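You operate a simulated robot arm through the tools that you are given. There is no shell and no other tool.

The job below is to be done with a simulated robot arm. You get a single attempt, and the scene is never put back.

TASK
Wrap three tight turns of film round the green-banded stack's foot.
Fine: blue switch to Wrap, green-capped arm in, grey switch to 3, start; once it stands, blue to Lock, arm out to part the film, main switch off.

The check looks at the end state, three seconds after you hand in, the way a careful person would. Anything else that was tipped, shoved, dropped, spilled or broken makes it a failure.

THE ROBOT
A 6-joint arm with a three-finger gripper, fixed in place. Base frame: the origin is on the floor under the middle of its stand, x ahead of it, y to its left, z up. Units: mm, degrees, N and s.
It reaches about 1213 mm from its shoulder. Its first joint turns from -166.0 to 166.0 degrees. Payload 4.89 kg.
Tool frame: the origin (TCP) lies between the finger pads and is the grasp point; the fingertips stand 30 mm ahead of it; z points along the fingers, y is the line along which they close. The gripper opens to 164 mm; its body begins 125 mm behind the TCP.
Orientation is told as [roll, pitch, yaw] about the base's x, y, z axes, in that order, counted from this pose: with the fingers straight down and closing along the base's y, the tool's x points along the base's -x, its y along +y and its z along -z.

THE INTERFACE
- The arm moves only by the tool step_arm. Its argument "deltas" is a list of rows, each an object (a shift or turn left out is 0, a gripper value left out holds the last) with "delta_rot": the turn, a rotation vector about the tool's x, y, z in degrees, a list of three; "offset": the shift along the tool's x, y, z in mm, a list of three; "hand": the finger opening in mm, from 0 to 164. In form: [{"delta_rot": [rx, ry, rz], "offset": [x, y, z], "hand": hand}, ...]. A call has 1 to 20 rows; each row is the pose to reach, as a shift and turn from the pose commanded when the call began, along the tool's axes at that moment. Rows are played at 5 a second. More than 50 mm and 8.6 degrees between two rows, or a gripper value outside its range, and nothing of the call is played. A pose out of reach is approached as far as the arm can. The call stops where the force on the tool passes 90 N (or 10 N more than at its start, if that is more) or the arm is blocked; 0.2 s more then pass. The fingers move at their own pace (about 108 mm/s each) and stop on an object; they squeeze with about 37 N. The grip force told is the motor's: it shows also when the fingers shut on nothing. Time passes only in rows, and 0.2 s behind the last, so rows that repeat a pose let the fingers close. The reply holds the time, the measured pose of the TCP, the force on the tool along the base axes, the opening and the grip force, in the units named above and with some noise, with the torque about the TCP (base axes, N m) and any sound that the robot's microphone picked up.
- Cameras (640 x 400 px; columns grow to the right, rows downward): "scene" is fixed at [402.1, -651.2, 1745.4]; the picture's right is [1.00, -0.03, 0.00], its down [-0.02, -0.52, -0.85] and it looks along [0.03, 0.85, -0.52] (base axes); focal length 367 px, centre (320, 200). "wrist" rides on the gripper at [76, -2, -152] in the tool frame; the picture's right is [0.02, 1.00, 0.00], its down [-0.88, 0.02, -0.47] and it looks along [-0.47, 0.01, 0.88] (tool axes); focal length 247 px, centre (320, 200). There is no depth. A picture from a camera that has moved, and an enlarged one, comes with that camera's place and axes in the base frame and with its lens.
- grab_frame(camera): a new picture of that camera. No time passes.
- slide_trunk(by): moves the trunk up (or, below 0, down) by that many mm; the arm rides with it, the base frame stays. It gives what a move gives, with no picture.
- inspect(camera, box): a new picture of the part [left, top, right, bottom] of that camera's present view, enlarged. No time passes.
- job_done(): hands the job in; it is judged then, once.

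Nothing tells you positions but the pictures and the camera data. Unless the task says otherwise, let go and move clear before handing in.

The tools are called after "Request:" as a command line: name --argument value ..., lists and objects as JSON in quotes. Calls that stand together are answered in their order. step_arm: Moves the arm, as the interface text tells. Its arguments: {"type":"object","properties":{"deltas":{"type":"array"}},"required":["deltas"]} The other tools are called the same way: slide_trunk (by) moves the trunk up or down; grab_frame (camera) takes a picture; inspect (camera, box) takes an enlarged picture of a part of a camera's view; job_done () hands the job in.

At the start:

```text
time: 0.0
tcp_pos: [481.0, 407.9, 1277.4]
tcp_rot: [0.0, 0.0, -0.1]
contact_force: [-0.1, 0.0, -0.3]
ft_torque: [0.03, 0.02, -0.02]
opening: 164.0
grip_force: 0.1
trunk travel left (down, up): [-175.0, 215.0]
```

scene: 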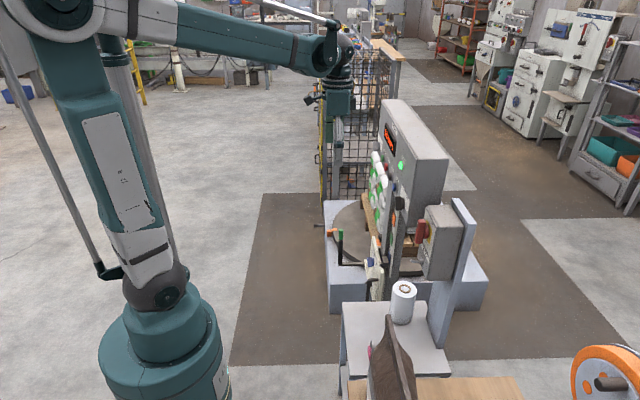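
wrist: 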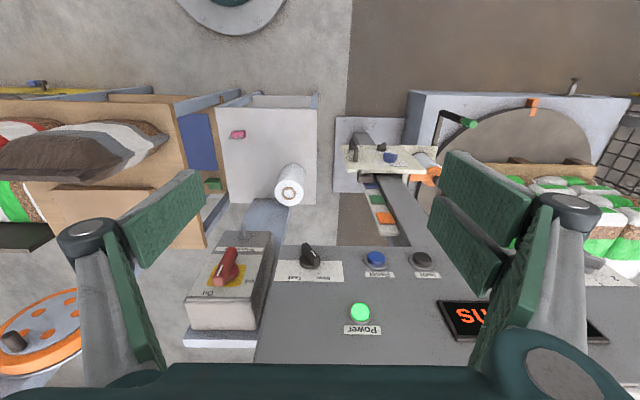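

I see a pallet wrapper with a turntable, a control box, a main switch on the side and an arm with a green cap. I'll look at the details enlarged before moving.

Request:
inspect --camera "scene" --box '[310, 90, 500, 330]'

Request:
inspect --camera "wrist" --box '[180, 220, 480, 370]'

Request:
inspect --camera "wrist" --box '[320, 80, 640, 280]'

Request:
inspect --camera "scene" --box '[320, 200, 420, 300]'

```text
1.67 times, centred on (405, 210) of scene
camera zoom: at [402.1, -651.2, 1745.4], right [1.0, -0.03, 0.0], down [-0.02, -0.52, -0.85], along [0.03, 0.85, -0.52], focal length 611 px, centre (178, 183)
```

zoom: 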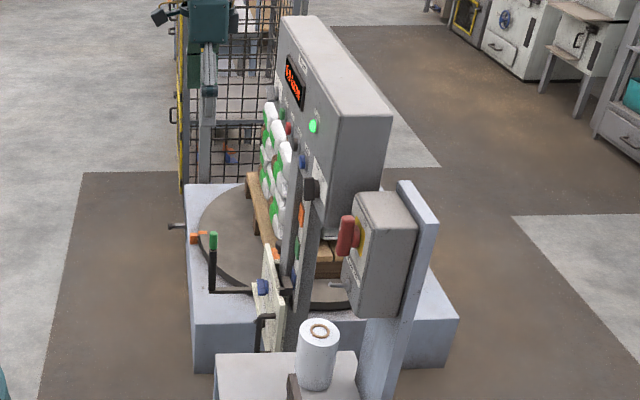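

```text
2.13 times, centred on (330, 295) of wrist
camera zoom: at [404.6, 405.9, 1428.9], right [-0.02, 1.0, 0.0], down [0.88, 0.02, 0.47], along [0.47, 0.01, -0.88], focal length 527 px, centre (299, -3)
```

zoom: 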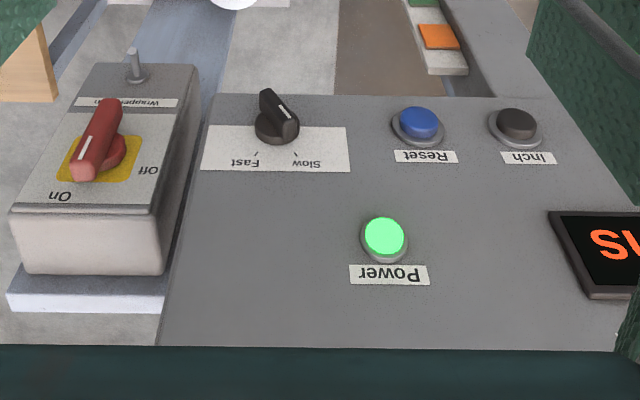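

```text
2.00 times, centred on (480, 180) of wrist
camera zoom: at [404.6, 405.9, 1428.9], right [-0.02, 1.0, 0.0], down [0.88, 0.02, 0.47], along [0.47, 0.01, -0.88], focal length 494 px, centre (0, 240)
```

zoom: 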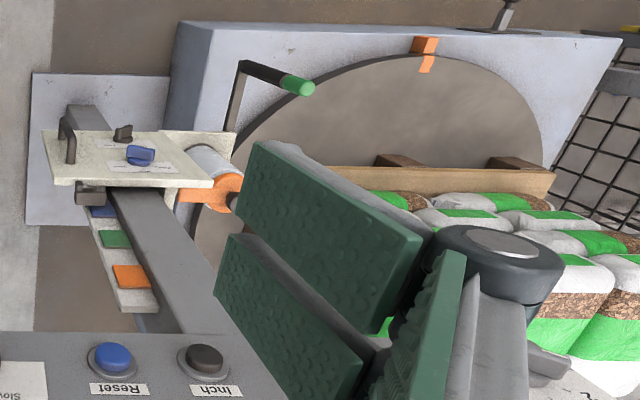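

```text
4.00 times, centred on (370, 250) of scene
camera zoom: at [402.1, -651.2, 1745.4], right [1.0, -0.03, 0.0], down [-0.02, -0.52, -0.85], along [0.03, 0.85, -0.52], focal length 1467 px, centre (120, 0)
```

zoom: 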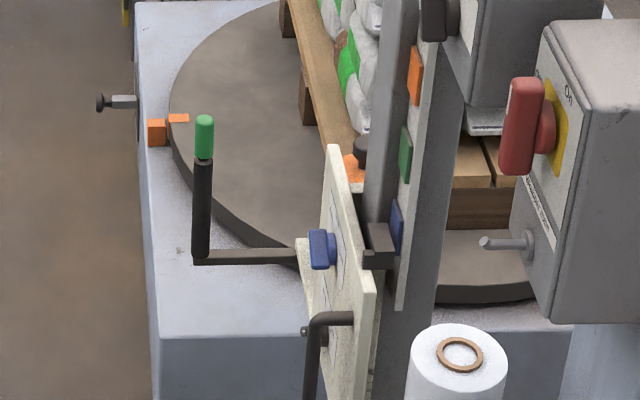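

The panel faces the robot at about x = 720, and the stack, turntable and film carriage sit below it and to its left. I'll back off and tilt the hand up towards the panel to see every control.

Request:
step_arm --deltas '[{"offset": [25, 0, 0], "delta_rot": [0, -7.5, 0]}, {"offset": [50, 0, 0], "delta_rot": [0, -15, 0]}, {"offset": [75, 0, 0], "delta_rot": [0, -22.5, 0]}, {"offset": [100, 0, 0], "delta_rot": [0, -30, 0]}]'

```text
time: 1.0
tcp_pos: [382.4, 407.7, 1276.2]
tcp_rot: [0.0, -30.1, -0.1]
contact_force: [0.8, 0.4, -0.2]
ft_torque: [-0.11, 0.06, -0.02]
opening: 164.1
grip_force: 0.1
trunk travel left (down, up): [-175.0, 215.0]
```

The move worked as expected. I'll look at the panel from here.

Request:
grab_frame --camera "wrist"

Request:
grab_frame --camera "scene"

```text
taken
camera wrist: at [240.2, 406.1, 1369.6], right [-0.02, 1.0, -0.01], down [0.53, 0.02, 0.85], along [0.85, 0.01, -0.53], focal length 247 px, centre (320, 200)
```

wrist: 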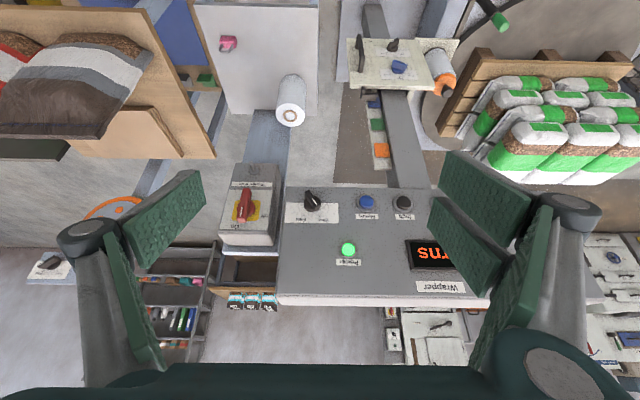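

```text
taken
```

scene: 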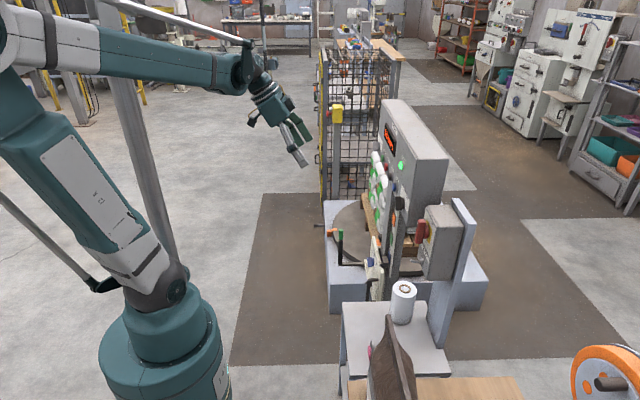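

The display ends in "rns" (probably "Turns"), and my fingers hide the right part of the panel. I'll shift left along +y to see the rest.

Request:
step_arm --deltas '[{"offset": [0, 45, 0], "delta_rot": [0, -3, 0]}, {"offset": [0, 90, 0], "delta_rot": [0, -6, 0]}, {"offset": [0, 135, 0], "delta_rot": [0, -9, 0]}, {"offset": [0, 180, 0], "delta_rot": [0, -12, 0]}, {"offset": [0, 220, 0], "delta_rot": [0, -15, 0]}]'

Request:
grab_frame --camera "wrist"

```text
time: 2.2
tcp_pos: [380.9, 624.7, 1275.6]
tcp_rot: [0.2, -45.0, -0.1]
contact_force: [0.4, -1.2, 0.4]
ft_torque: [0.16, 0.03, 0.19]
opening: 163.9
grip_force: 0.0
trunk travel left (down, up): [-175.0, 215.0]
```

```text
taken
camera wrist: at [219.1, 623.1, 1328.9], right [-0.01, 1.0, -0.01], down [0.29, 0.02, 0.96], along [0.96, 0.01, -0.29], focal length 247 px, centre (320, 200)
```

wrist: 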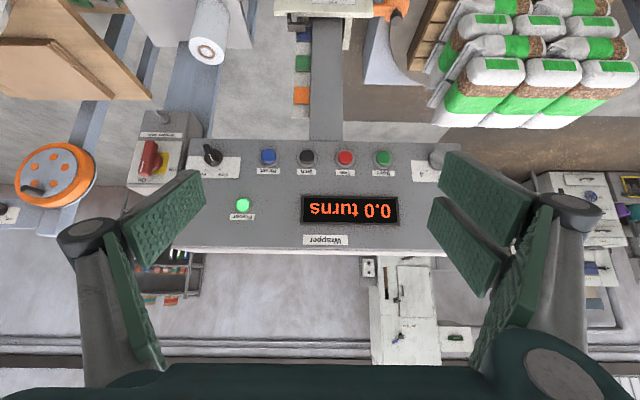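

Request:
inspect --camera "wrist" --box '[120, 90, 460, 260]'

Request:
inspect --camera "wrist" --box '[380, 120, 480, 190]'

```text
1.88 times, centred on (290, 175) of wrist
camera zoom: at [219.1, 623.1, 1328.9], right [-0.01, 1.0, -0.01], down [0.29, 0.02, 0.96], along [0.96, 0.01, -0.29], focal length 465 px, centre (376, 247)
```

zoom: 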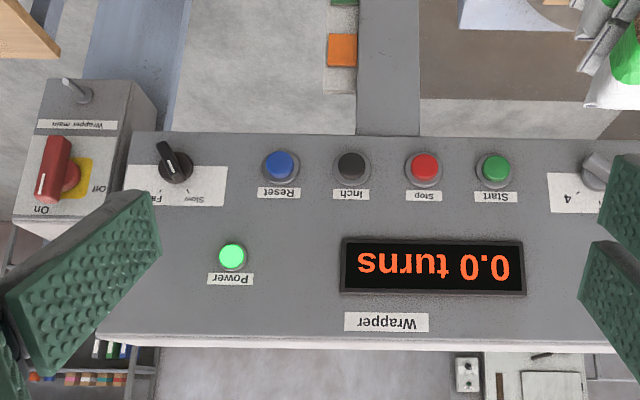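

```text
5.71 times, centred on (430, 155) of wrist
camera zoom: at [219.1, 623.1, 1328.9], right [-0.01, 1.0, -0.01], down [0.29, 0.02, 0.96], along [0.96, 0.01, -0.29], focal length 1411 px, centre (-309, 457)
```

zoom: 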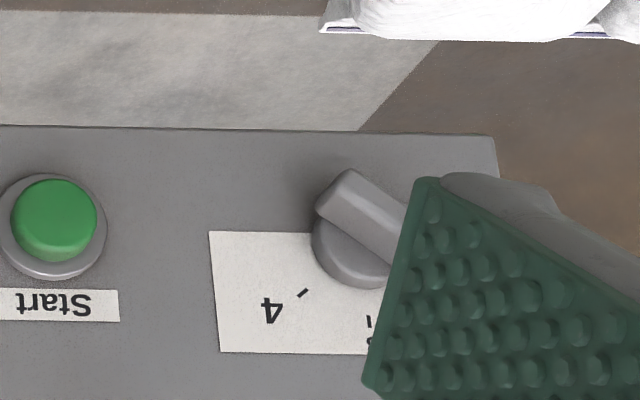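

I see Start, Stop, Inch and Reset buttons, a 0.0 turns display, and the grey turns switch hidden behind a finger. I'll move further left to read its scale.

Request:
step_arm --deltas '[{"offset": [0, 45, 0], "hand": 164}, {"offset": [0, 90, 0]}, {"offset": [0, 135, 0]}, {"offset": [0, 170, 0]}]'

Request:
grab_frame --camera "wrist"

Request:
inspect --camera "wrist" --box '[290, 110, 450, 210]'

```text
time: 3.3
tcp_pos: [398.0, 689.1, 1298.6]
tcp_rot: [0.0, -45.0, -2.8]
contact_force: [0.2, -0.2, -0.2]
ft_torque: [0.08, 0.11, 0.04]
opening: 164.1
grip_force: 0.0
trunk travel left (down, up): [-175.0, 215.0]
stopped in row 4: the arm was blocked; the commanded pose is now the measured one
```

```text
taken
camera wrist: at [235.8, 694.8, 1353.1], right [0.03, 1.0, -0.01], down [0.29, 0.0, 0.96], along [0.96, -0.04, -0.29], focal length 247 px, centre (320, 200)
```

wrist: 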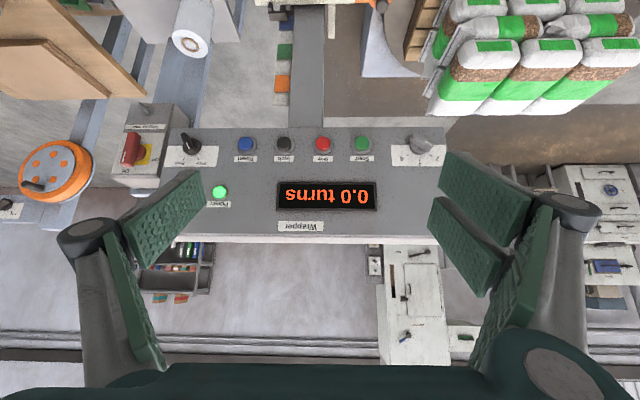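

```text
4.00 times, centred on (370, 160) of wrist
camera zoom: at [235.8, 694.8, 1353.1], right [0.03, 1.0, -0.01], down [0.29, 0.0, 0.96], along [0.96, -0.04, -0.29], focal length 988 px, centre (120, 360)
```

zoom: 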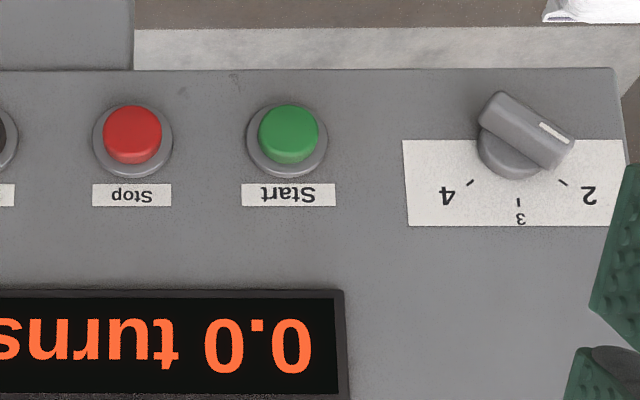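

The grey switch points at about 2 on its scale, and the scale is 2, 3, 4. Next I'll go down to look closely at the carriage, with the blue switch, small dark knob and green-capped arm at roughly z = 600.

Request:
step_arm --deltas '[{"offset": [30, -10, 30]}, {"offset": [60, -20, 60]}, {"offset": [90, -30, 90]}, {"offset": [120, -40, 120]}, {"offset": [150, -40, 150]}, {"offset": [180, -40, 180]}, {"offset": [210, -40, 210]}, {"offset": [240, -40, 240]}, {"offset": [270, -40, 270]}]'

Request:
grab_frame --camera "wrist"

Request:
grab_frame --camera "scene"

```text
time: 4.6
tcp_pos: [380.6, 551.7, 1095.2]
tcp_rot: [0.0, -45.0, -3.4]
contact_force: [2.3, -1.2, 0.2]
ft_torque: [0.18, 0.2, 0.15]
opening: 164.2
grip_force: 0.1
trunk travel left (down, up): [-175.0, 215.0]
stopped in row 6: the arm was blocked; the commanded pose is now the measured one
```

```text
taken
camera wrist: at [219.0, 559.6, 1148.5], right [0.04, 1.0, -0.02], down [0.29, 0.0, 0.96], along [0.96, -0.05, -0.29], focal length 247 px, centre (320, 200)
```

wrist: 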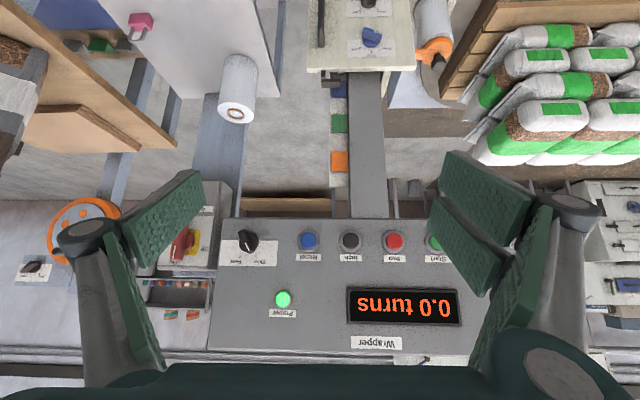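

```text
taken
```

scene: 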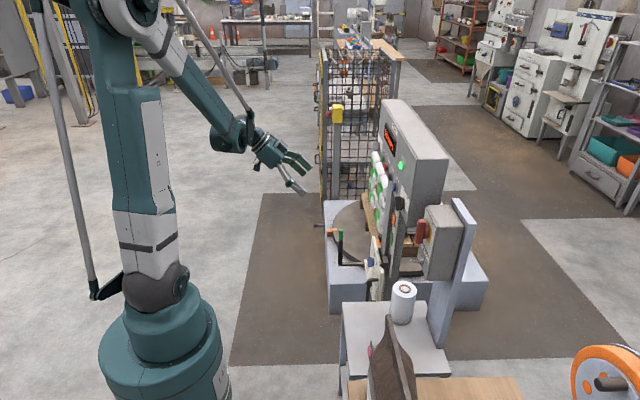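

The arm stopped early because the hand was sideways to the arm's own plane and the wrist ran out of range. I'll yaw the hand towards the radial direction, about +45°, before going lower.

Request:
step_arm --deltas '[{"delta_rot": [-5.6, 0, -5.6]}, {"delta_rot": [-11.2, 0, -11.2]}, {"delta_rot": [-16.8, 0, -16.8]}, {"delta_rot": [-22.4, 0, -22.4]}, {"delta_rot": [-28, 0, -28]}, {"delta_rot": [-33.6, 0, -33.6]}]'

```text
time: 6.0
tcp_pos: [379.5, 558.3, 1095.6]
tcp_rot: [0.0, -45.1, 44.3]
contact_force: [0.4, 0.8, -0.1]
ft_torque: [-0.08, -0.01, -0.07]
opening: 164.2
grip_force: 0.0
trunk travel left (down, up): [-175.0, 215.0]
```

Yaw works. Now I'll go down and back a little to view the carriage.

Request:
step_arm --deltas '[{"offset": [37, -9, 23]}, {"offset": [74, -18, 46]}, {"offset": [111, -27, 69]}, {"offset": [148, -36, 92]}, {"offset": [185, -45, 115]}, {"offset": [222, -54, 138]}, {"offset": [255, -63, 160]}]'

Request:
grab_frame --camera "wrist"

Request:
grab_frame --camera "scene"

```text
time: 7.6
tcp_pos: [382.7, 507.8, 946.4]
tcp_rot: [0.0, -44.9, 44.3]
contact_force: [-0.5, 0.7, 0.3]
ft_torque: [-0.01, 0.0, 0.0]
opening: 164.1
grip_force: 0.0
out of reach, approached as far as the arm can: row 4, 5, 6, 7
trunk travel left (down, up): [-175.0, 215.0]
```

```text
taken
camera wrist: at [268.1, 394.4, 1000.4], right [-0.71, 0.71, -0.02], down [0.19, 0.22, 0.96], along [0.68, 0.67, -0.29], focal length 247 px, centre (320, 200)
```

wrist: 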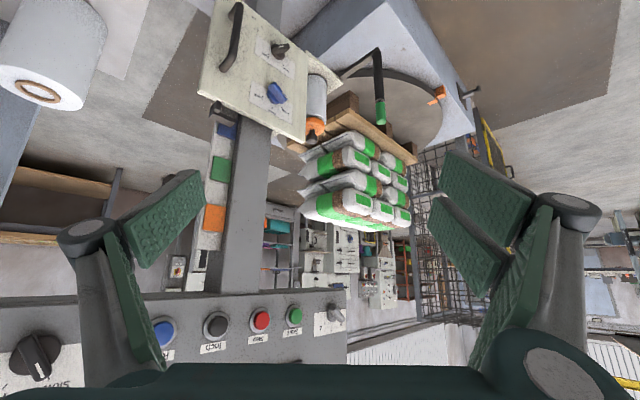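

```text
taken
```

scene: 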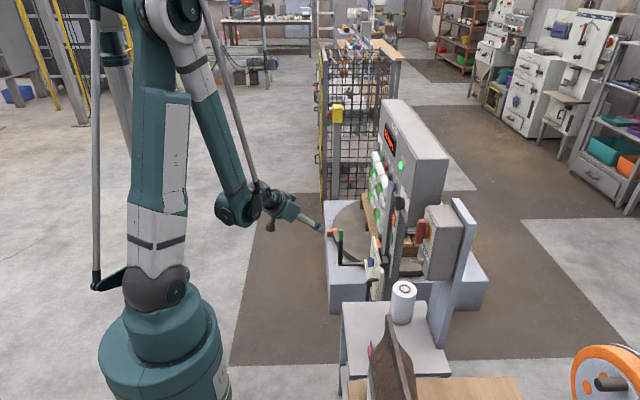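

The elbow is at its fold limit, so lowering further needs the trunk. The carriage is already in view, so I'll enlarge it.

Request:
inspect --camera "wrist" --box '[190, 0, 350, 140]'

Request:
inspect --camera "wrist" --box '[290, 20, 490, 160]'

```text
2.86 times, centred on (270, 70) of wrist
camera zoom: at [268.1, 394.4, 1000.4], right [-0.71, 0.71, -0.02], down [0.19, 0.22, 0.96], along [0.68, 0.67, -0.29], focal length 706 px, centre (463, 571)
```

zoom: 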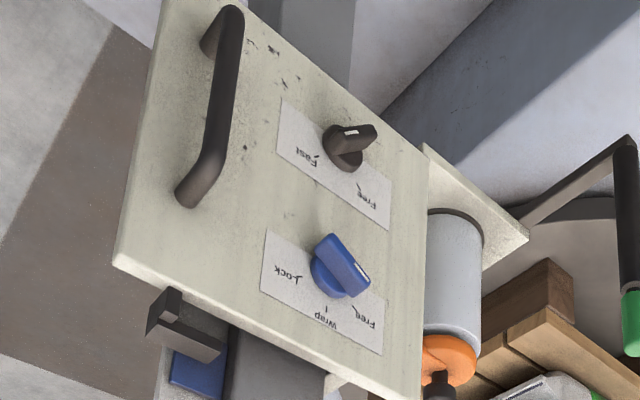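

```text
2.86 times, centred on (390, 90) of wrist
camera zoom: at [268.1, 394.4, 1000.4], right [-0.71, 0.71, -0.02], down [0.19, 0.22, 0.96], along [0.68, 0.67, -0.29], focal length 706 px, centre (120, 514)
```

zoom: 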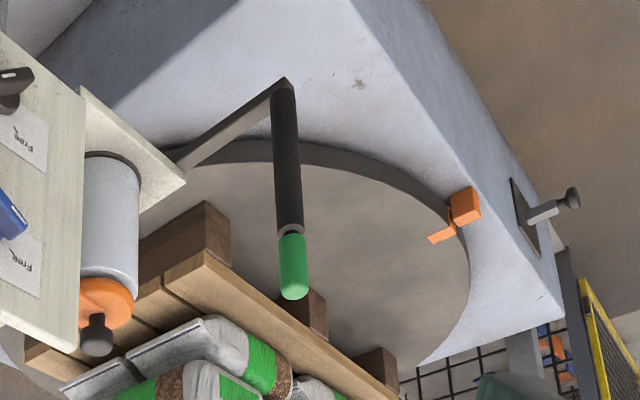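

The blue switch is at about (687, 660, 595), with Free towards +y, Wrap upright and Lock towards -y, and it now points at Free. The green-capped handle is at about (572, 925, 350–590). I'll lower the trunk for reach, then look again.

Request:
slide_trunk --by -150

Request:
grab_frame --camera "wrist"

Request:
grab_frame --camera "scene"

```text
time: 9.4
tcp_pos: [384.0, 510.1, 796.5]
tcp_rot: [0.0, -44.9, 44.3]
contact_force: [0.5, -0.4, -0.1]
ft_torque: [-0.01, 0.01, 0.01]
opening: 163.9
grip_force: 0.2
trunk travel left (down, up): [-25.0, 365.0]
```

```text
taken
camera wrist: at [268.1, 394.4, 850.5], right [-0.71, 0.71, -0.02], down [0.19, 0.22, 0.96], along [0.68, 0.67, -0.29], focal length 247 px, centre (320, 200)
```

wrist: 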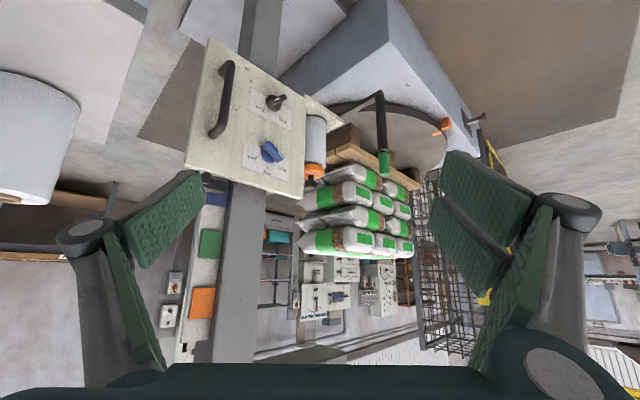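

```text
taken
```

scene: 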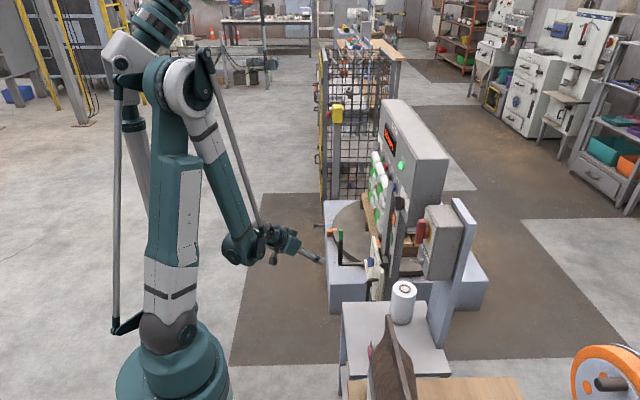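

Request:
inspect --camera "wrist" --box '[180, 30, 320, 210]'

Request:
inspect --camera "wrist" --box '[300, 70, 460, 190]'

Request:
inspect --camera "wrist" --box '[235, 80, 305, 180]'

```text
2.22 times, centred on (250, 120) of wrist
camera zoom: at [268.1, 394.4, 850.5], right [-0.71, 0.71, -0.02], down [0.19, 0.22, 0.96], along [0.68, 0.67, -0.29], focal length 549 px, centre (476, 378)
```

zoom: 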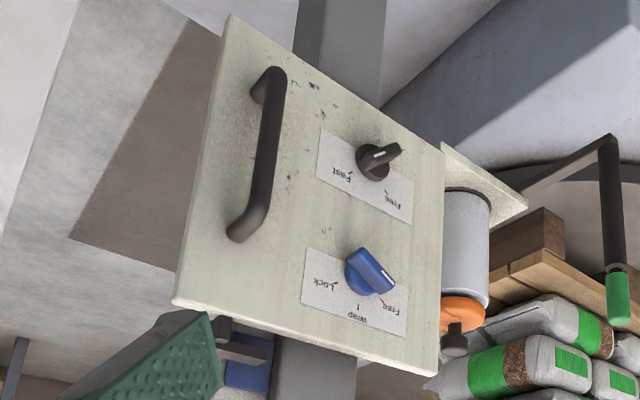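

```text
3.33 times, centred on (380, 130) of wrist
camera zoom: at [268.1, 394.4, 850.5], right [-0.71, 0.71, -0.02], down [0.19, 0.22, 0.96], along [0.68, 0.67, -0.29], focal length 823 px, centre (120, 433)
```

zoom: 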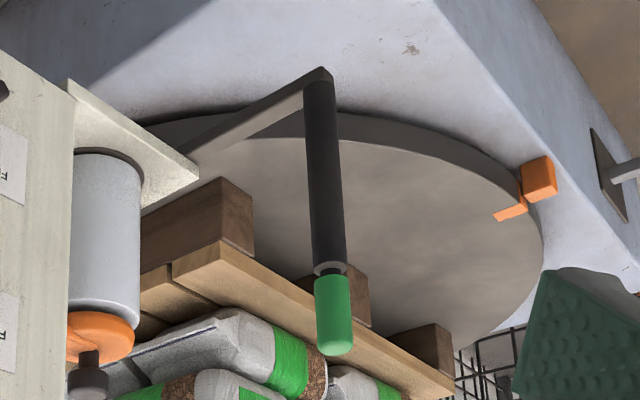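

```text
4.00 times, centred on (270, 130) of wrist
camera zoom: at [268.1, 394.4, 850.5], right [-0.71, 0.71, -0.02], down [0.19, 0.22, 0.96], along [0.68, 0.67, -0.29], focal length 988 px, centre (520, 480)
```

zoom: 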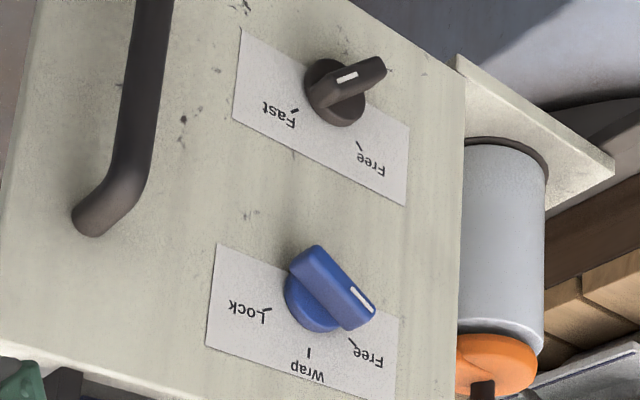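

Blue is at Free, the carriage lock is at Fast and the height pointer is at the blue mark. I'll move closer to the green-capped arm to find its pivot and see which way is "in".

Request:
step_arm --deltas '[{"offset": [-17, 21, 30]}, {"offset": [-34, 42, 60]}, {"offset": [-51, 63, 90]}, {"offset": [-68, 84, 120]}, {"offset": [-85, 104, 150]}]'

Request:
grab_frame --camera "wrist"

Request:
inspect --camera "wrist" --box '[200, 60, 440, 210]'

```text
time: 10.6
tcp_pos: [430.4, 699.4, 752.3]
tcp_rot: [-0.1, -44.9, 44.2]
contact_force: [-1.6, -0.8, 0.9]
ft_torque: [0.11, 0.04, 0.11]
opening: 164.2
grip_force: 0.1
trunk travel left (down, up): [-25.0, 365.0]
```

```text
taken
camera wrist: at [315.4, 585.1, 806.1], right [-0.71, 0.71, -0.02], down [0.19, 0.22, 0.96], along [0.68, 0.67, -0.29], focal length 247 px, centre (320, 200)
```

wrist: 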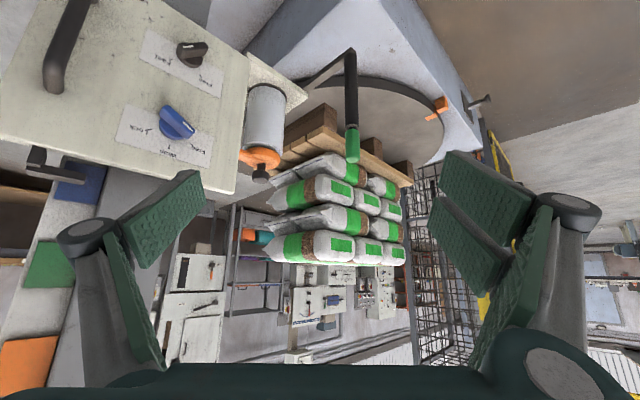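

```text
2.67 times, centred on (320, 135) of wrist
camera zoom: at [315.4, 585.1, 806.1], right [-0.71, 0.71, -0.02], down [0.19, 0.22, 0.96], along [0.68, 0.67, -0.29], focal length 659 px, centre (320, 373)
```

zoom: 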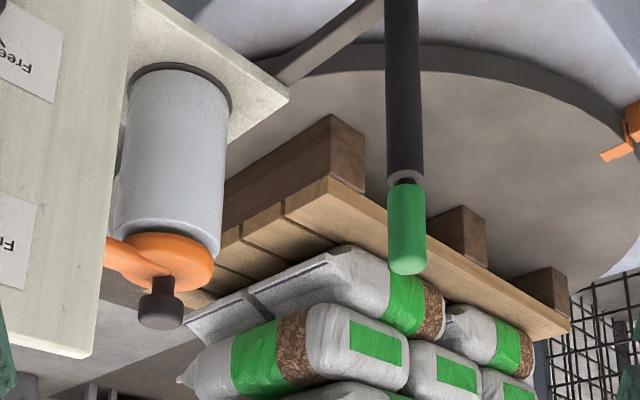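

The arm bar runs along x at about y = 905, with its pivot under the roll bracket, so "in" should mean swinging the handle towards the stack (+y). I'll do the blue switch first and turn the hand level to face the carriage plate.

Request:
step_arm --deltas '[{"offset": [18, -12, 8], "delta_rot": [0, -7.5, 0]}, {"offset": [36, -23, 17], "delta_rot": [0, -15, 0]}, {"offset": [54, -35, 25], "delta_rot": [0, -22.5, 0]}, {"offset": [72, -47, 34], "delta_rot": [0, -30, 0]}, {"offset": [90, -59, 42], "delta_rot": [0, -37.5, 0]}, {"offset": [108, -70, 50], "delta_rot": [0, -45, 0]}]'

Request:
grab_frame --camera "wrist"

Request:
grab_frame --camera "scene"

```text
time: 12.0
tcp_pos: [516.2, 802.0, 849.9]
tcp_rot: [0.6, -89.4, 43.3]
contact_force: [0.1, -1.7, 1.4]
ft_torque: [-0.13, 0.16, 0.19]
opening: 164.0
grip_force: 0.0
out of reach, approached as far as the arm can: row 1, 2, 3, 4, 5, 6
trunk travel left (down, up): [-25.0, 365.0]
```

```text
taken
camera wrist: at [407.4, 693.9, 775.3], right [-0.7, 0.72, -0.02], down [-0.35, -0.31, 0.89], along [0.63, 0.62, 0.46], focal length 247 px, centre (320, 200)
```

wrist: 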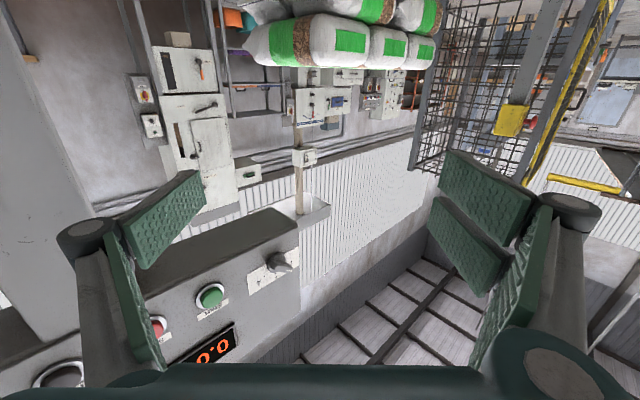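

```text
taken
```

scene: 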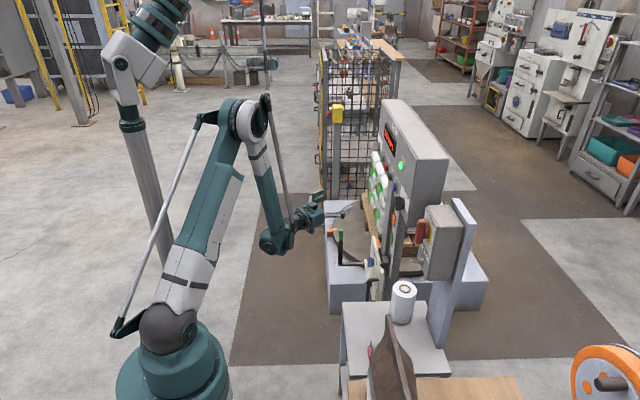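

Pointing level was out of reach at that height, so the arm rose instead. I'll come back with the hand tilted about 30° below level, close the fingers to learn their shape, and test how far the yaw can turn towards the plate.

Request:
step_arm --deltas '[{"offset": [22, -21, -32], "delta_rot": [0, 7.5, 0], "hand": 164}, {"offset": [45, -43, -65], "delta_rot": [0, 15, 0]}, {"offset": [67, -65, -98], "delta_rot": [0, 22, 0]}, {"offset": [90, -86, -130], "delta_rot": [0, 29, 0]}]'

```text
time: 13.0
tcp_pos: [498.1, 667.2, 787.7]
tcp_rot: [-0.1, -60.6, 44.4]
contact_force: [0.3, 1.3, -1.4]
ft_torque: [-0.02, -0.07, -0.08]
opening: 164.2
grip_force: 0.0
out of reach, approached as far as the arm can: row 1, 2, 3, 4
trunk travel left (down, up): [-25.0, 365.0]
```

The limit seems to be how steeply the forearm can hang, so a smaller yaw (wrist further out) should help. I'll test turning the yaw down in free space.

Request:
step_arm --deltas '[{"offset": [2, -10, 15], "delta_rot": [6.97, 0, 3.93], "hand": 100}, {"offset": [4, -20, 30], "delta_rot": [13.9, 0, 7.9], "hand": 60}, {"offset": [4, -20, 30], "delta_rot": [20.9, 0, 11.8], "hand": 20}, {"offset": [4, -20, 30], "delta_rot": [20.9, 0, 11.8], "hand": 0}, {"offset": [4, -20, 30], "delta_rot": [20.9, 0, 11.8], "hand": 0}]'

Request:
grab_frame --camera "wrist"

```text
time: 14.2
tcp_pos: [529.9, 666.1, 770.8]
tcp_rot: [0.3, -60.9, 19.9]
contact_force: [-0.9, -1.0, -0.4]
ft_torque: [0.01, 0.0, 0.01]
opening: 0.0
grip_force: 36.6
trunk travel left (down, up): [-25.0, 365.0]
```

```text
taken
camera wrist: at [371.0, 607.0, 777.5], right [-0.36, 0.93, -0.02], down [0.01, 0.02, 1.0], along [0.93, 0.35, -0.02], focal length 247 px, centre (320, 200)
```

wrist: 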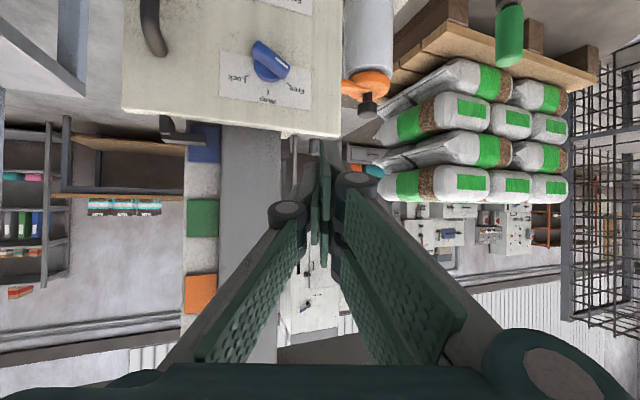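

Yaw reduction works. Closed fingers form a thin blade. Let me look at the blue switch from here.

Request:
inspect --camera "wrist" --box '[200, 20, 340, 120]'

Request:
inspect --camera "wrist" --box '[250, 120, 400, 280]'

Request:
inspect --camera "scene" --box '[250, 180, 420, 300]'

```text
4.00 times, centred on (270, 70) of wrist
camera zoom: at [371.0, 607.0, 777.5], right [-0.36, 0.93, -0.02], down [0.01, 0.02, 1.0], along [0.93, 0.35, -0.02], focal length 988 px, centre (520, 720)
```

zoom: 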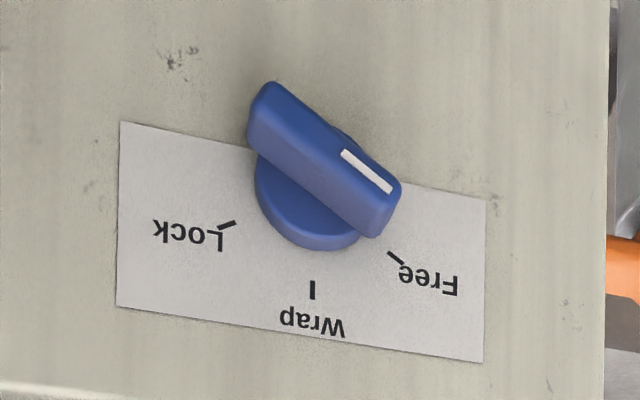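

```text
2.50 times, centred on (325, 200) of wrist
camera zoom: at [371.0, 607.0, 777.5], right [-0.36, 0.93, -0.02], down [0.01, 0.02, 1.0], along [0.93, 0.35, -0.02], focal length 617 px, centre (308, 200)
```

zoom: 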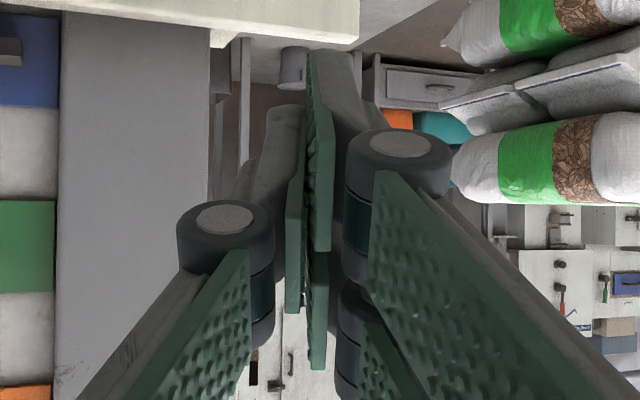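

```text
3.33 times, centred on (335, 240) of scene
camera zoom: at [402.1, -651.2, 1745.4], right [1.0, -0.03, 0.0], down [-0.02, -0.52, -0.85], along [0.03, 0.85, -0.52], focal length 1222 px, centre (270, 67)
```

zoom: 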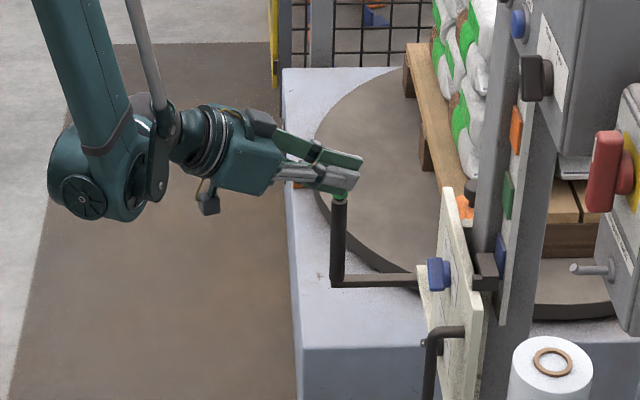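

The blue knob's bar centre is at about (684, 655, 598) and Wrap is straight up. I'll open the fingers to about 90, straddle the bar with the finger plane vertical and close to bar width, which turns the knob upright. First the trunk goes to its lowest, then a pre-grasp pose.

Request:
slide_trunk --by -24

Request:
step_arm --deltas '[{"offset": [15, -6, 27], "delta_rot": [6.3, -1.75, 3.0], "hand": 50}, {"offset": [30, -12, 54], "delta_rot": [12.6, -3.5, 6.0], "hand": 90}, {"offset": [45, -18, 81], "delta_rot": [19.0, -5.25, 9.1], "hand": 90}, {"offset": [61, -25, 108], "delta_rot": [25.3, -7, 12.1], "hand": 90}]'

Request:
grab_frame --camera "wrist"

Request:
inspect --camera "scene" --box '[250, 180, 420, 300]'

```text
time: 14.9
tcp_pos: [530.3, 666.9, 746.0]
tcp_rot: [0.4, -60.9, 20.0]
contact_force: [-0.9, 0.5, -0.4]
ft_torque: [0.01, 0.06, 0.0]
opening: 0.0
grip_force: 37.3
trunk travel left (down, up): [-1.0, 389.0]
```

```text
time: 15.9
tcp_pos: [597.7, 665.9, 640.5]
tcp_rot: [0.4, -68.1, -8.2]
contact_force: [-1.1, 0.3, 1.6]
ft_torque: [0.13, 0.23, 0.21]
opening: 90.3
grip_force: 0.0
trunk travel left (down, up): [-1.0, 389.0]
```

```text
taken
camera wrist: at [428.7, 687.5, 627.5], right [0.13, 0.99, -0.02], down [-0.11, 0.03, 0.99], along [0.99, -0.13, 0.11], focal length 247 px, centre (320, 200)
```

wrist: 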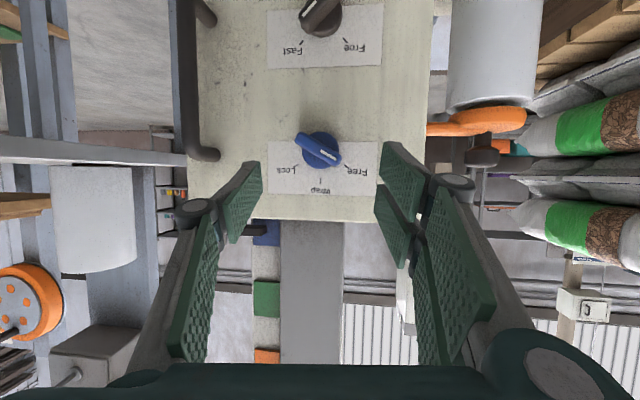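

```text
3.33 times, centred on (335, 240) of scene
camera zoom: at [402.1, -651.2, 1745.4], right [1.0, -0.03, 0.0], down [-0.02, -0.52, -0.85], along [0.03, 0.85, -0.52], focal length 1222 px, centre (270, 67)
```

zoom: 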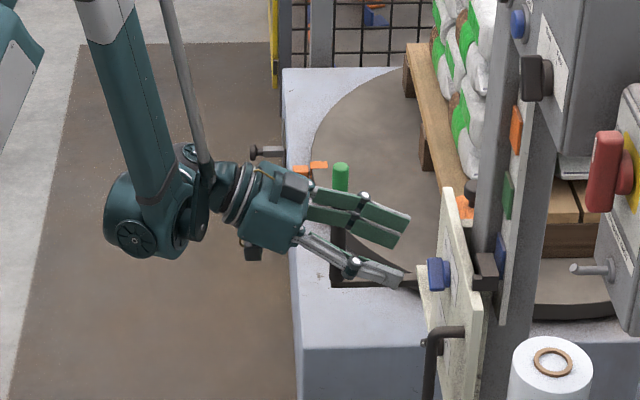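

The pre-grasp is well centred on the blue knob, which I make to be at (684, 654, 603). I'll move in along the tool axis in two steps.

Request:
step_arm --deltas '[{"offset": [0, 0, 25], "hand": 90}, {"offset": [0, 0, 50]}, {"offset": [0, 0, 65]}]'

Request:
inspect --camera "wrist" --box '[200, 60, 440, 210]'

Request:
inspect --camera "scene" --box '[330, 220, 410, 290]'

```text
time: 16.7
tcp_pos: [659.2, 658.2, 615.4]
tcp_rot: [0.3, -67.9, -8.1]
contact_force: [-11.9, 6.7, -1.8]
ft_torque: [-0.14, -0.17, 0.78]
opening: 100.8
grip_force: 5.1
trunk travel left (down, up): [-1.0, 389.0]
```

```text
2.67 times, centred on (320, 135) of wrist
camera zoom: at [490.7, 679.5, 601.7], right [0.13, 0.99, -0.02], down [-0.1, 0.03, 0.99], along [0.99, -0.13, 0.11], focal length 659 px, centre (320, 373)
```

zoom: 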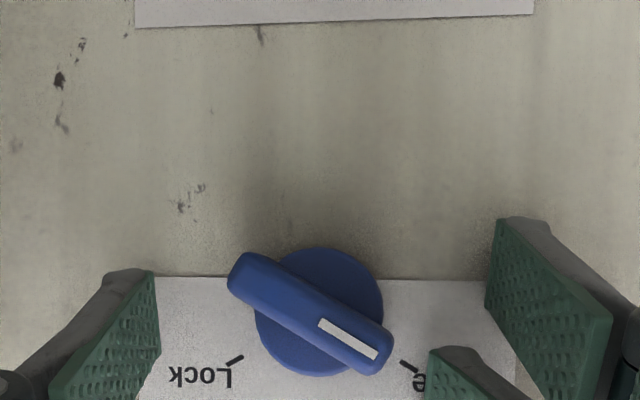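

```text
5.71 times, centred on (370, 255) of scene
camera zoom: at [402.1, -651.2, 1745.4], right [1.0, -0.03, 0.0], down [-0.02, -0.52, -0.85], along [0.03, 0.85, -0.52], focal length 2096 px, centre (34, -114)
```

zoom: 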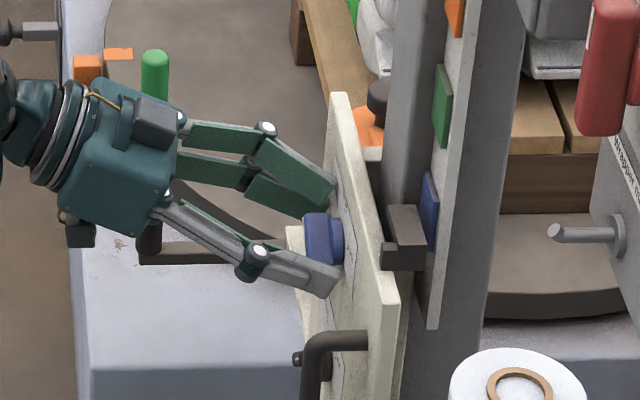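

The fingertips lightly touched the plate (about 12 N), so the plate is nearer than I estimated, at about x = 695. I'll retreat 7 mm and start closing.

Request:
step_arm --deltas '[{"offset": [0, -1, -7], "hand": 90}, {"offset": [0, -1, -7], "hand": 70}, {"offset": [0, -1, -7], "hand": 50}]'

Request:
inspect --camera "wrist" --box '[200, 60, 440, 210]'

Request:
inspect --camera "scene" --box '[330, 220, 410, 290]'

```text
time: 17.5
tcp_pos: [650.3, 659.4, 619.5]
tcp_rot: [0.4, -68.0, -8.0]
contact_force: [-45.1, 10.5, 3.1]
ft_torque: [-0.01, -0.75, 1.53]
opening: 53.8
grip_force: 4.3
trunk travel left (down, up): [-1.0, 389.0]
```

```text
2.67 times, centred on (320, 135) of wrist
camera zoom: at [480.9, 680.1, 605.2], right [0.13, 0.99, -0.02], down [-0.1, 0.03, 0.99], along [0.99, -0.12, 0.11], focal length 659 px, centre (320, 373)
```

zoom: 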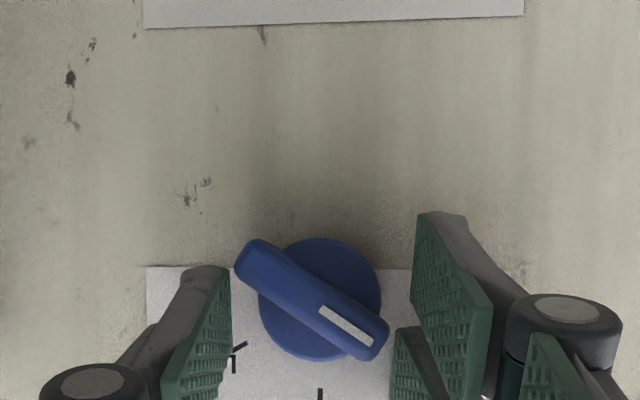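

```text
5.71 times, centred on (370, 255) of scene
camera zoom: at [402.1, -651.2, 1745.4], right [1.0, -0.03, 0.0], down [-0.02, -0.52, -0.85], along [0.03, 0.85, -0.52], focal length 2096 px, centre (34, -114)
```

zoom: 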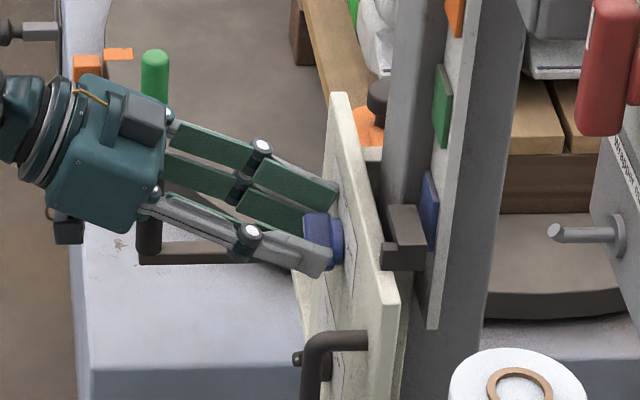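

Closing swings the fingertips forward, so they press on the plate (45 N). I'll back off another 13 mm before closing further.

Request:
step_arm --deltas '[{"offset": [0, 0, -7]}, {"offset": [0, 0, -13], "hand": 50}]'

Request:
inspect --camera "wrist" --box '[200, 60, 440, 210]'

Request:
inspect --camera "scene" --box '[330, 220, 410, 290]'

```text
time: 18.1
tcp_pos: [640.8, 659.1, 622.8]
tcp_rot: [0.4, -68.1, -8.2]
contact_force: [-0.3, 1.3, 0.2]
ft_torque: [-0.02, 0.0, 0.01]
opening: 50.1
grip_force: 0.0
trunk travel left (down, up): [-1.0, 389.0]
```

```text
2.67 times, centred on (320, 135) of wrist
camera zoom: at [472.8, 680.0, 609.0], right [0.13, 0.99, -0.02], down [-0.1, 0.03, 0.99], along [0.99, -0.13, 0.11], focal length 659 px, centre (320, 373)
```

zoom: 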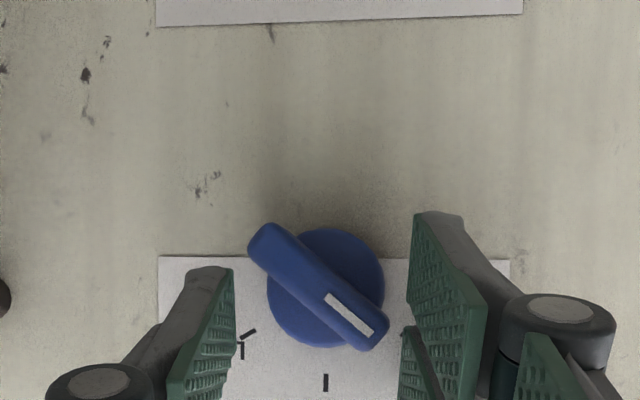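

```text
5.71 times, centred on (370, 255) of scene
camera zoom: at [402.1, -651.2, 1745.4], right [1.0, -0.03, 0.0], down [-0.02, -0.52, -0.85], along [0.03, 0.85, -0.52], focal length 2096 px, centre (34, -114)
```

zoom: 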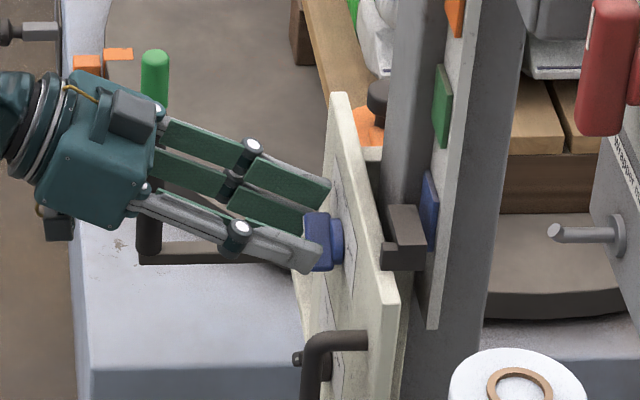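

Clear of contact now. I'll lower about 7 mm to centre on the knob and close step by step.

Request:
step_arm --deltas '[{"offset": [8, -1, 0], "hand": 50}, {"offset": [8, -1, 0], "hand": 40}, {"offset": [8, -1, 0], "hand": 32}, {"offset": [8, -1, 0], "hand": 32}]'

Request:
inspect --camera "wrist" --box '[200, 60, 440, 210]'

Request:
inspect --camera "scene" --box '[330, 220, 410, 290]'

```text
time: 19.1
tcp_pos: [637.2, 658.5, 615.9]
tcp_rot: [0.3, -67.9, -7.9]
contact_force: [-0.1, 20.6, 11.5]
ft_torque: [0.16, -0.35, 0.67]
opening: 40.2
grip_force: 10.0
trunk travel left (down, up): [-1.0, 389.0]
```

```text
2.67 times, centred on (320, 135) of wrist
camera zoom: at [468.6, 681.3, 602.2], right [0.13, 0.99, -0.02], down [-0.11, 0.03, 0.99], along [0.99, -0.12, 0.11], focal length 659 px, centre (320, 373)
```

zoom: 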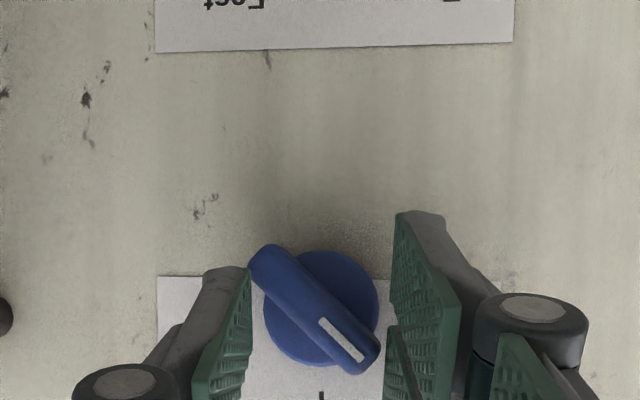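

```text
5.71 times, centred on (370, 255) of scene
camera zoom: at [402.1, -651.2, 1745.4], right [1.0, -0.03, 0.0], down [-0.02, -0.52, -0.85], along [0.03, 0.85, -0.52], focal length 2096 px, centre (34, -114)
```

zoom: 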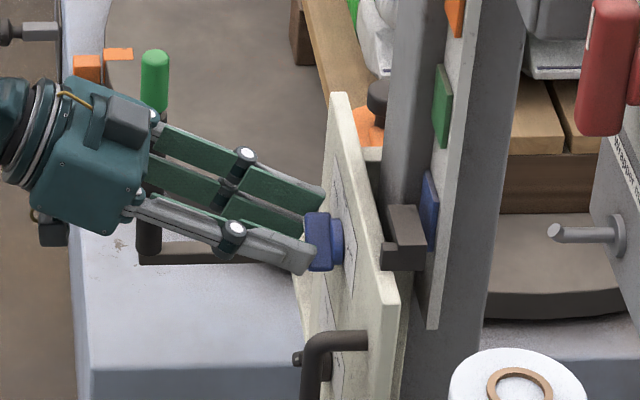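

The left finger is already turning the knob, which went from about 60° to 47° off upright. I'll recentre 4 mm towards -y and keep closing.

Request:
step_arm --deltas '[{"offset": [0, -4, 0], "hand": 36}, {"offset": [0, -4, 0], "hand": 30}, {"offset": [0, -4, 0], "hand": 26}, {"offset": [0, -4, 0], "hand": 26}, {"offset": [0, -4, 0], "hand": 26}]'

Request:
inspect --camera "wrist" --box '[200, 60, 440, 210]'

```text
time: 20.3
tcp_pos: [638.6, 654.8, 616.3]
tcp_rot: [0.3, -68.0, -8.1]
contact_force: [0.6, 0.6, -0.3]
ft_torque: [0.02, 0.01, -0.02]
opening: 26.0
grip_force: 0.0
trunk travel left (down, up): [-1.0, 389.0]
```

```text
2.67 times, centred on (320, 135) of wrist
camera zoom: at [468.3, 676.8, 602.2], right [0.13, 0.99, -0.02], down [-0.1, 0.03, 0.99], along [0.99, -0.12, 0.11], focal length 659 px, centre (320, 373)
```

zoom: 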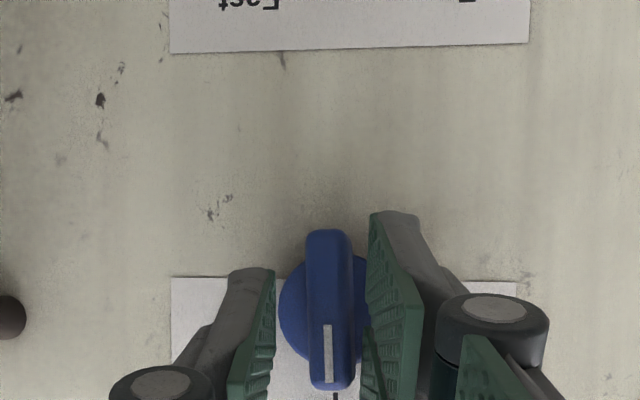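

The blue knob stands upright at Wrap, seemingly snapped into its detent. I'll open, back away and check.

Request:
step_arm --deltas '[{"offset": [0, 0, 0], "hand": 40}, {"offset": [0, 0, -15], "hand": 50}, {"offset": [0, 0, -55], "hand": 60}, {"offset": [0, 0, -100], "hand": 60}]'

Request:
grab_frame --camera "wrist"

Request:
grab_frame --camera "scene"

```text
time: 21.3
tcp_pos: [546.3, 667.4, 652.9]
tcp_rot: [0.3, -68.0, -8.0]
contact_force: [0.7, -0.1, -1.0]
ft_torque: [0.0, -0.03, -0.06]
opening: 60.2
grip_force: 0.0
trunk travel left (down, up): [-1.0, 389.0]
```

```text
taken
camera wrist: at [377.4, 688.0, 638.8], right [0.13, 0.99, -0.02], down [-0.1, 0.03, 0.99], along [0.99, -0.13, 0.11], focal length 247 px, centre (320, 200)
```

wrist: 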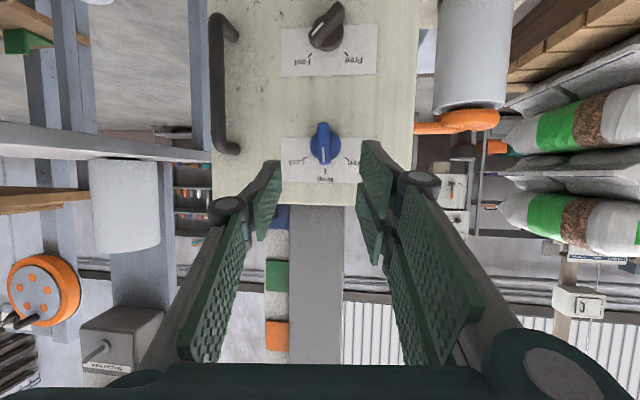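

```text
taken
```

scene: 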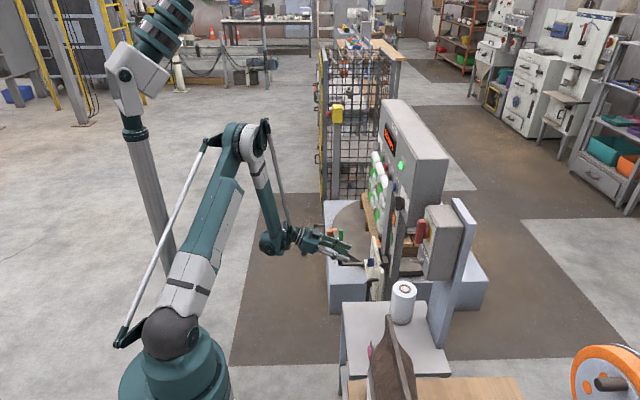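

Blue is at Wrap. Before touching the green-capped arm I want a view from above of its pivot, the turntable and the stack, so I'll raise the hand and turn it towards that area.

Request:
step_arm --deltas '[{"offset": [-10, -2.5, -18], "delta_rot": [-4.8, 4.4, -4.5]}, {"offset": [-21, -5, -36], "delta_rot": [-9.6, 8.7, -9.1]}, {"offset": [-31, -7.5, -54], "delta_rot": [-14.3, 13.1, -13.6]}, {"offset": [-42, -10, -71], "delta_rot": [-19.1, 17.4, -18.1]}, {"offset": [-52, -13, -89], "delta_rot": [-23.9, 21.8, -22.7]}, {"offset": [-62, -15, -107], "delta_rot": [-28.7, 26.1, -27.2]}, {"offset": [-73, -18, -125], "delta_rot": [-33.4, 30.5, -31.7]}, {"offset": [-83, -20, -143], "delta_rot": [-38.2, 34.8, -36.3]}, {"offset": [-94, -23, -160], "delta_rot": [-43.0, 39.2, -40.8]}]'

Request:
grab_frame --camera "wrist"

```text
time: 23.3
tcp_pos: [428.4, 660.6, 799.9]
tcp_rot: [0.2, -25.0, 50.2]
contact_force: [0.1, 0.5, 0.0]
ft_torque: [-0.11, 0.02, -0.03]
opening: 60.0
grip_force: 0.0
trunk travel left (down, up): [-1.0, 389.0]
```

```text
taken
camera wrist: at [344.3, 555.8, 906.1], right [-0.78, 0.62, -0.01], down [0.37, 0.47, 0.8], along [0.5, 0.62, -0.6], focal length 247 px, centre (320, 200)
```

wrist: 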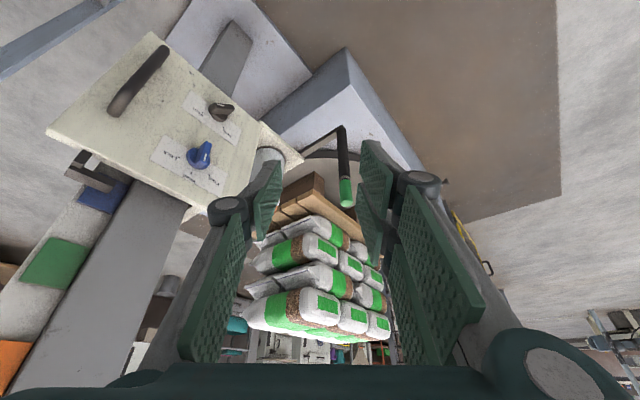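

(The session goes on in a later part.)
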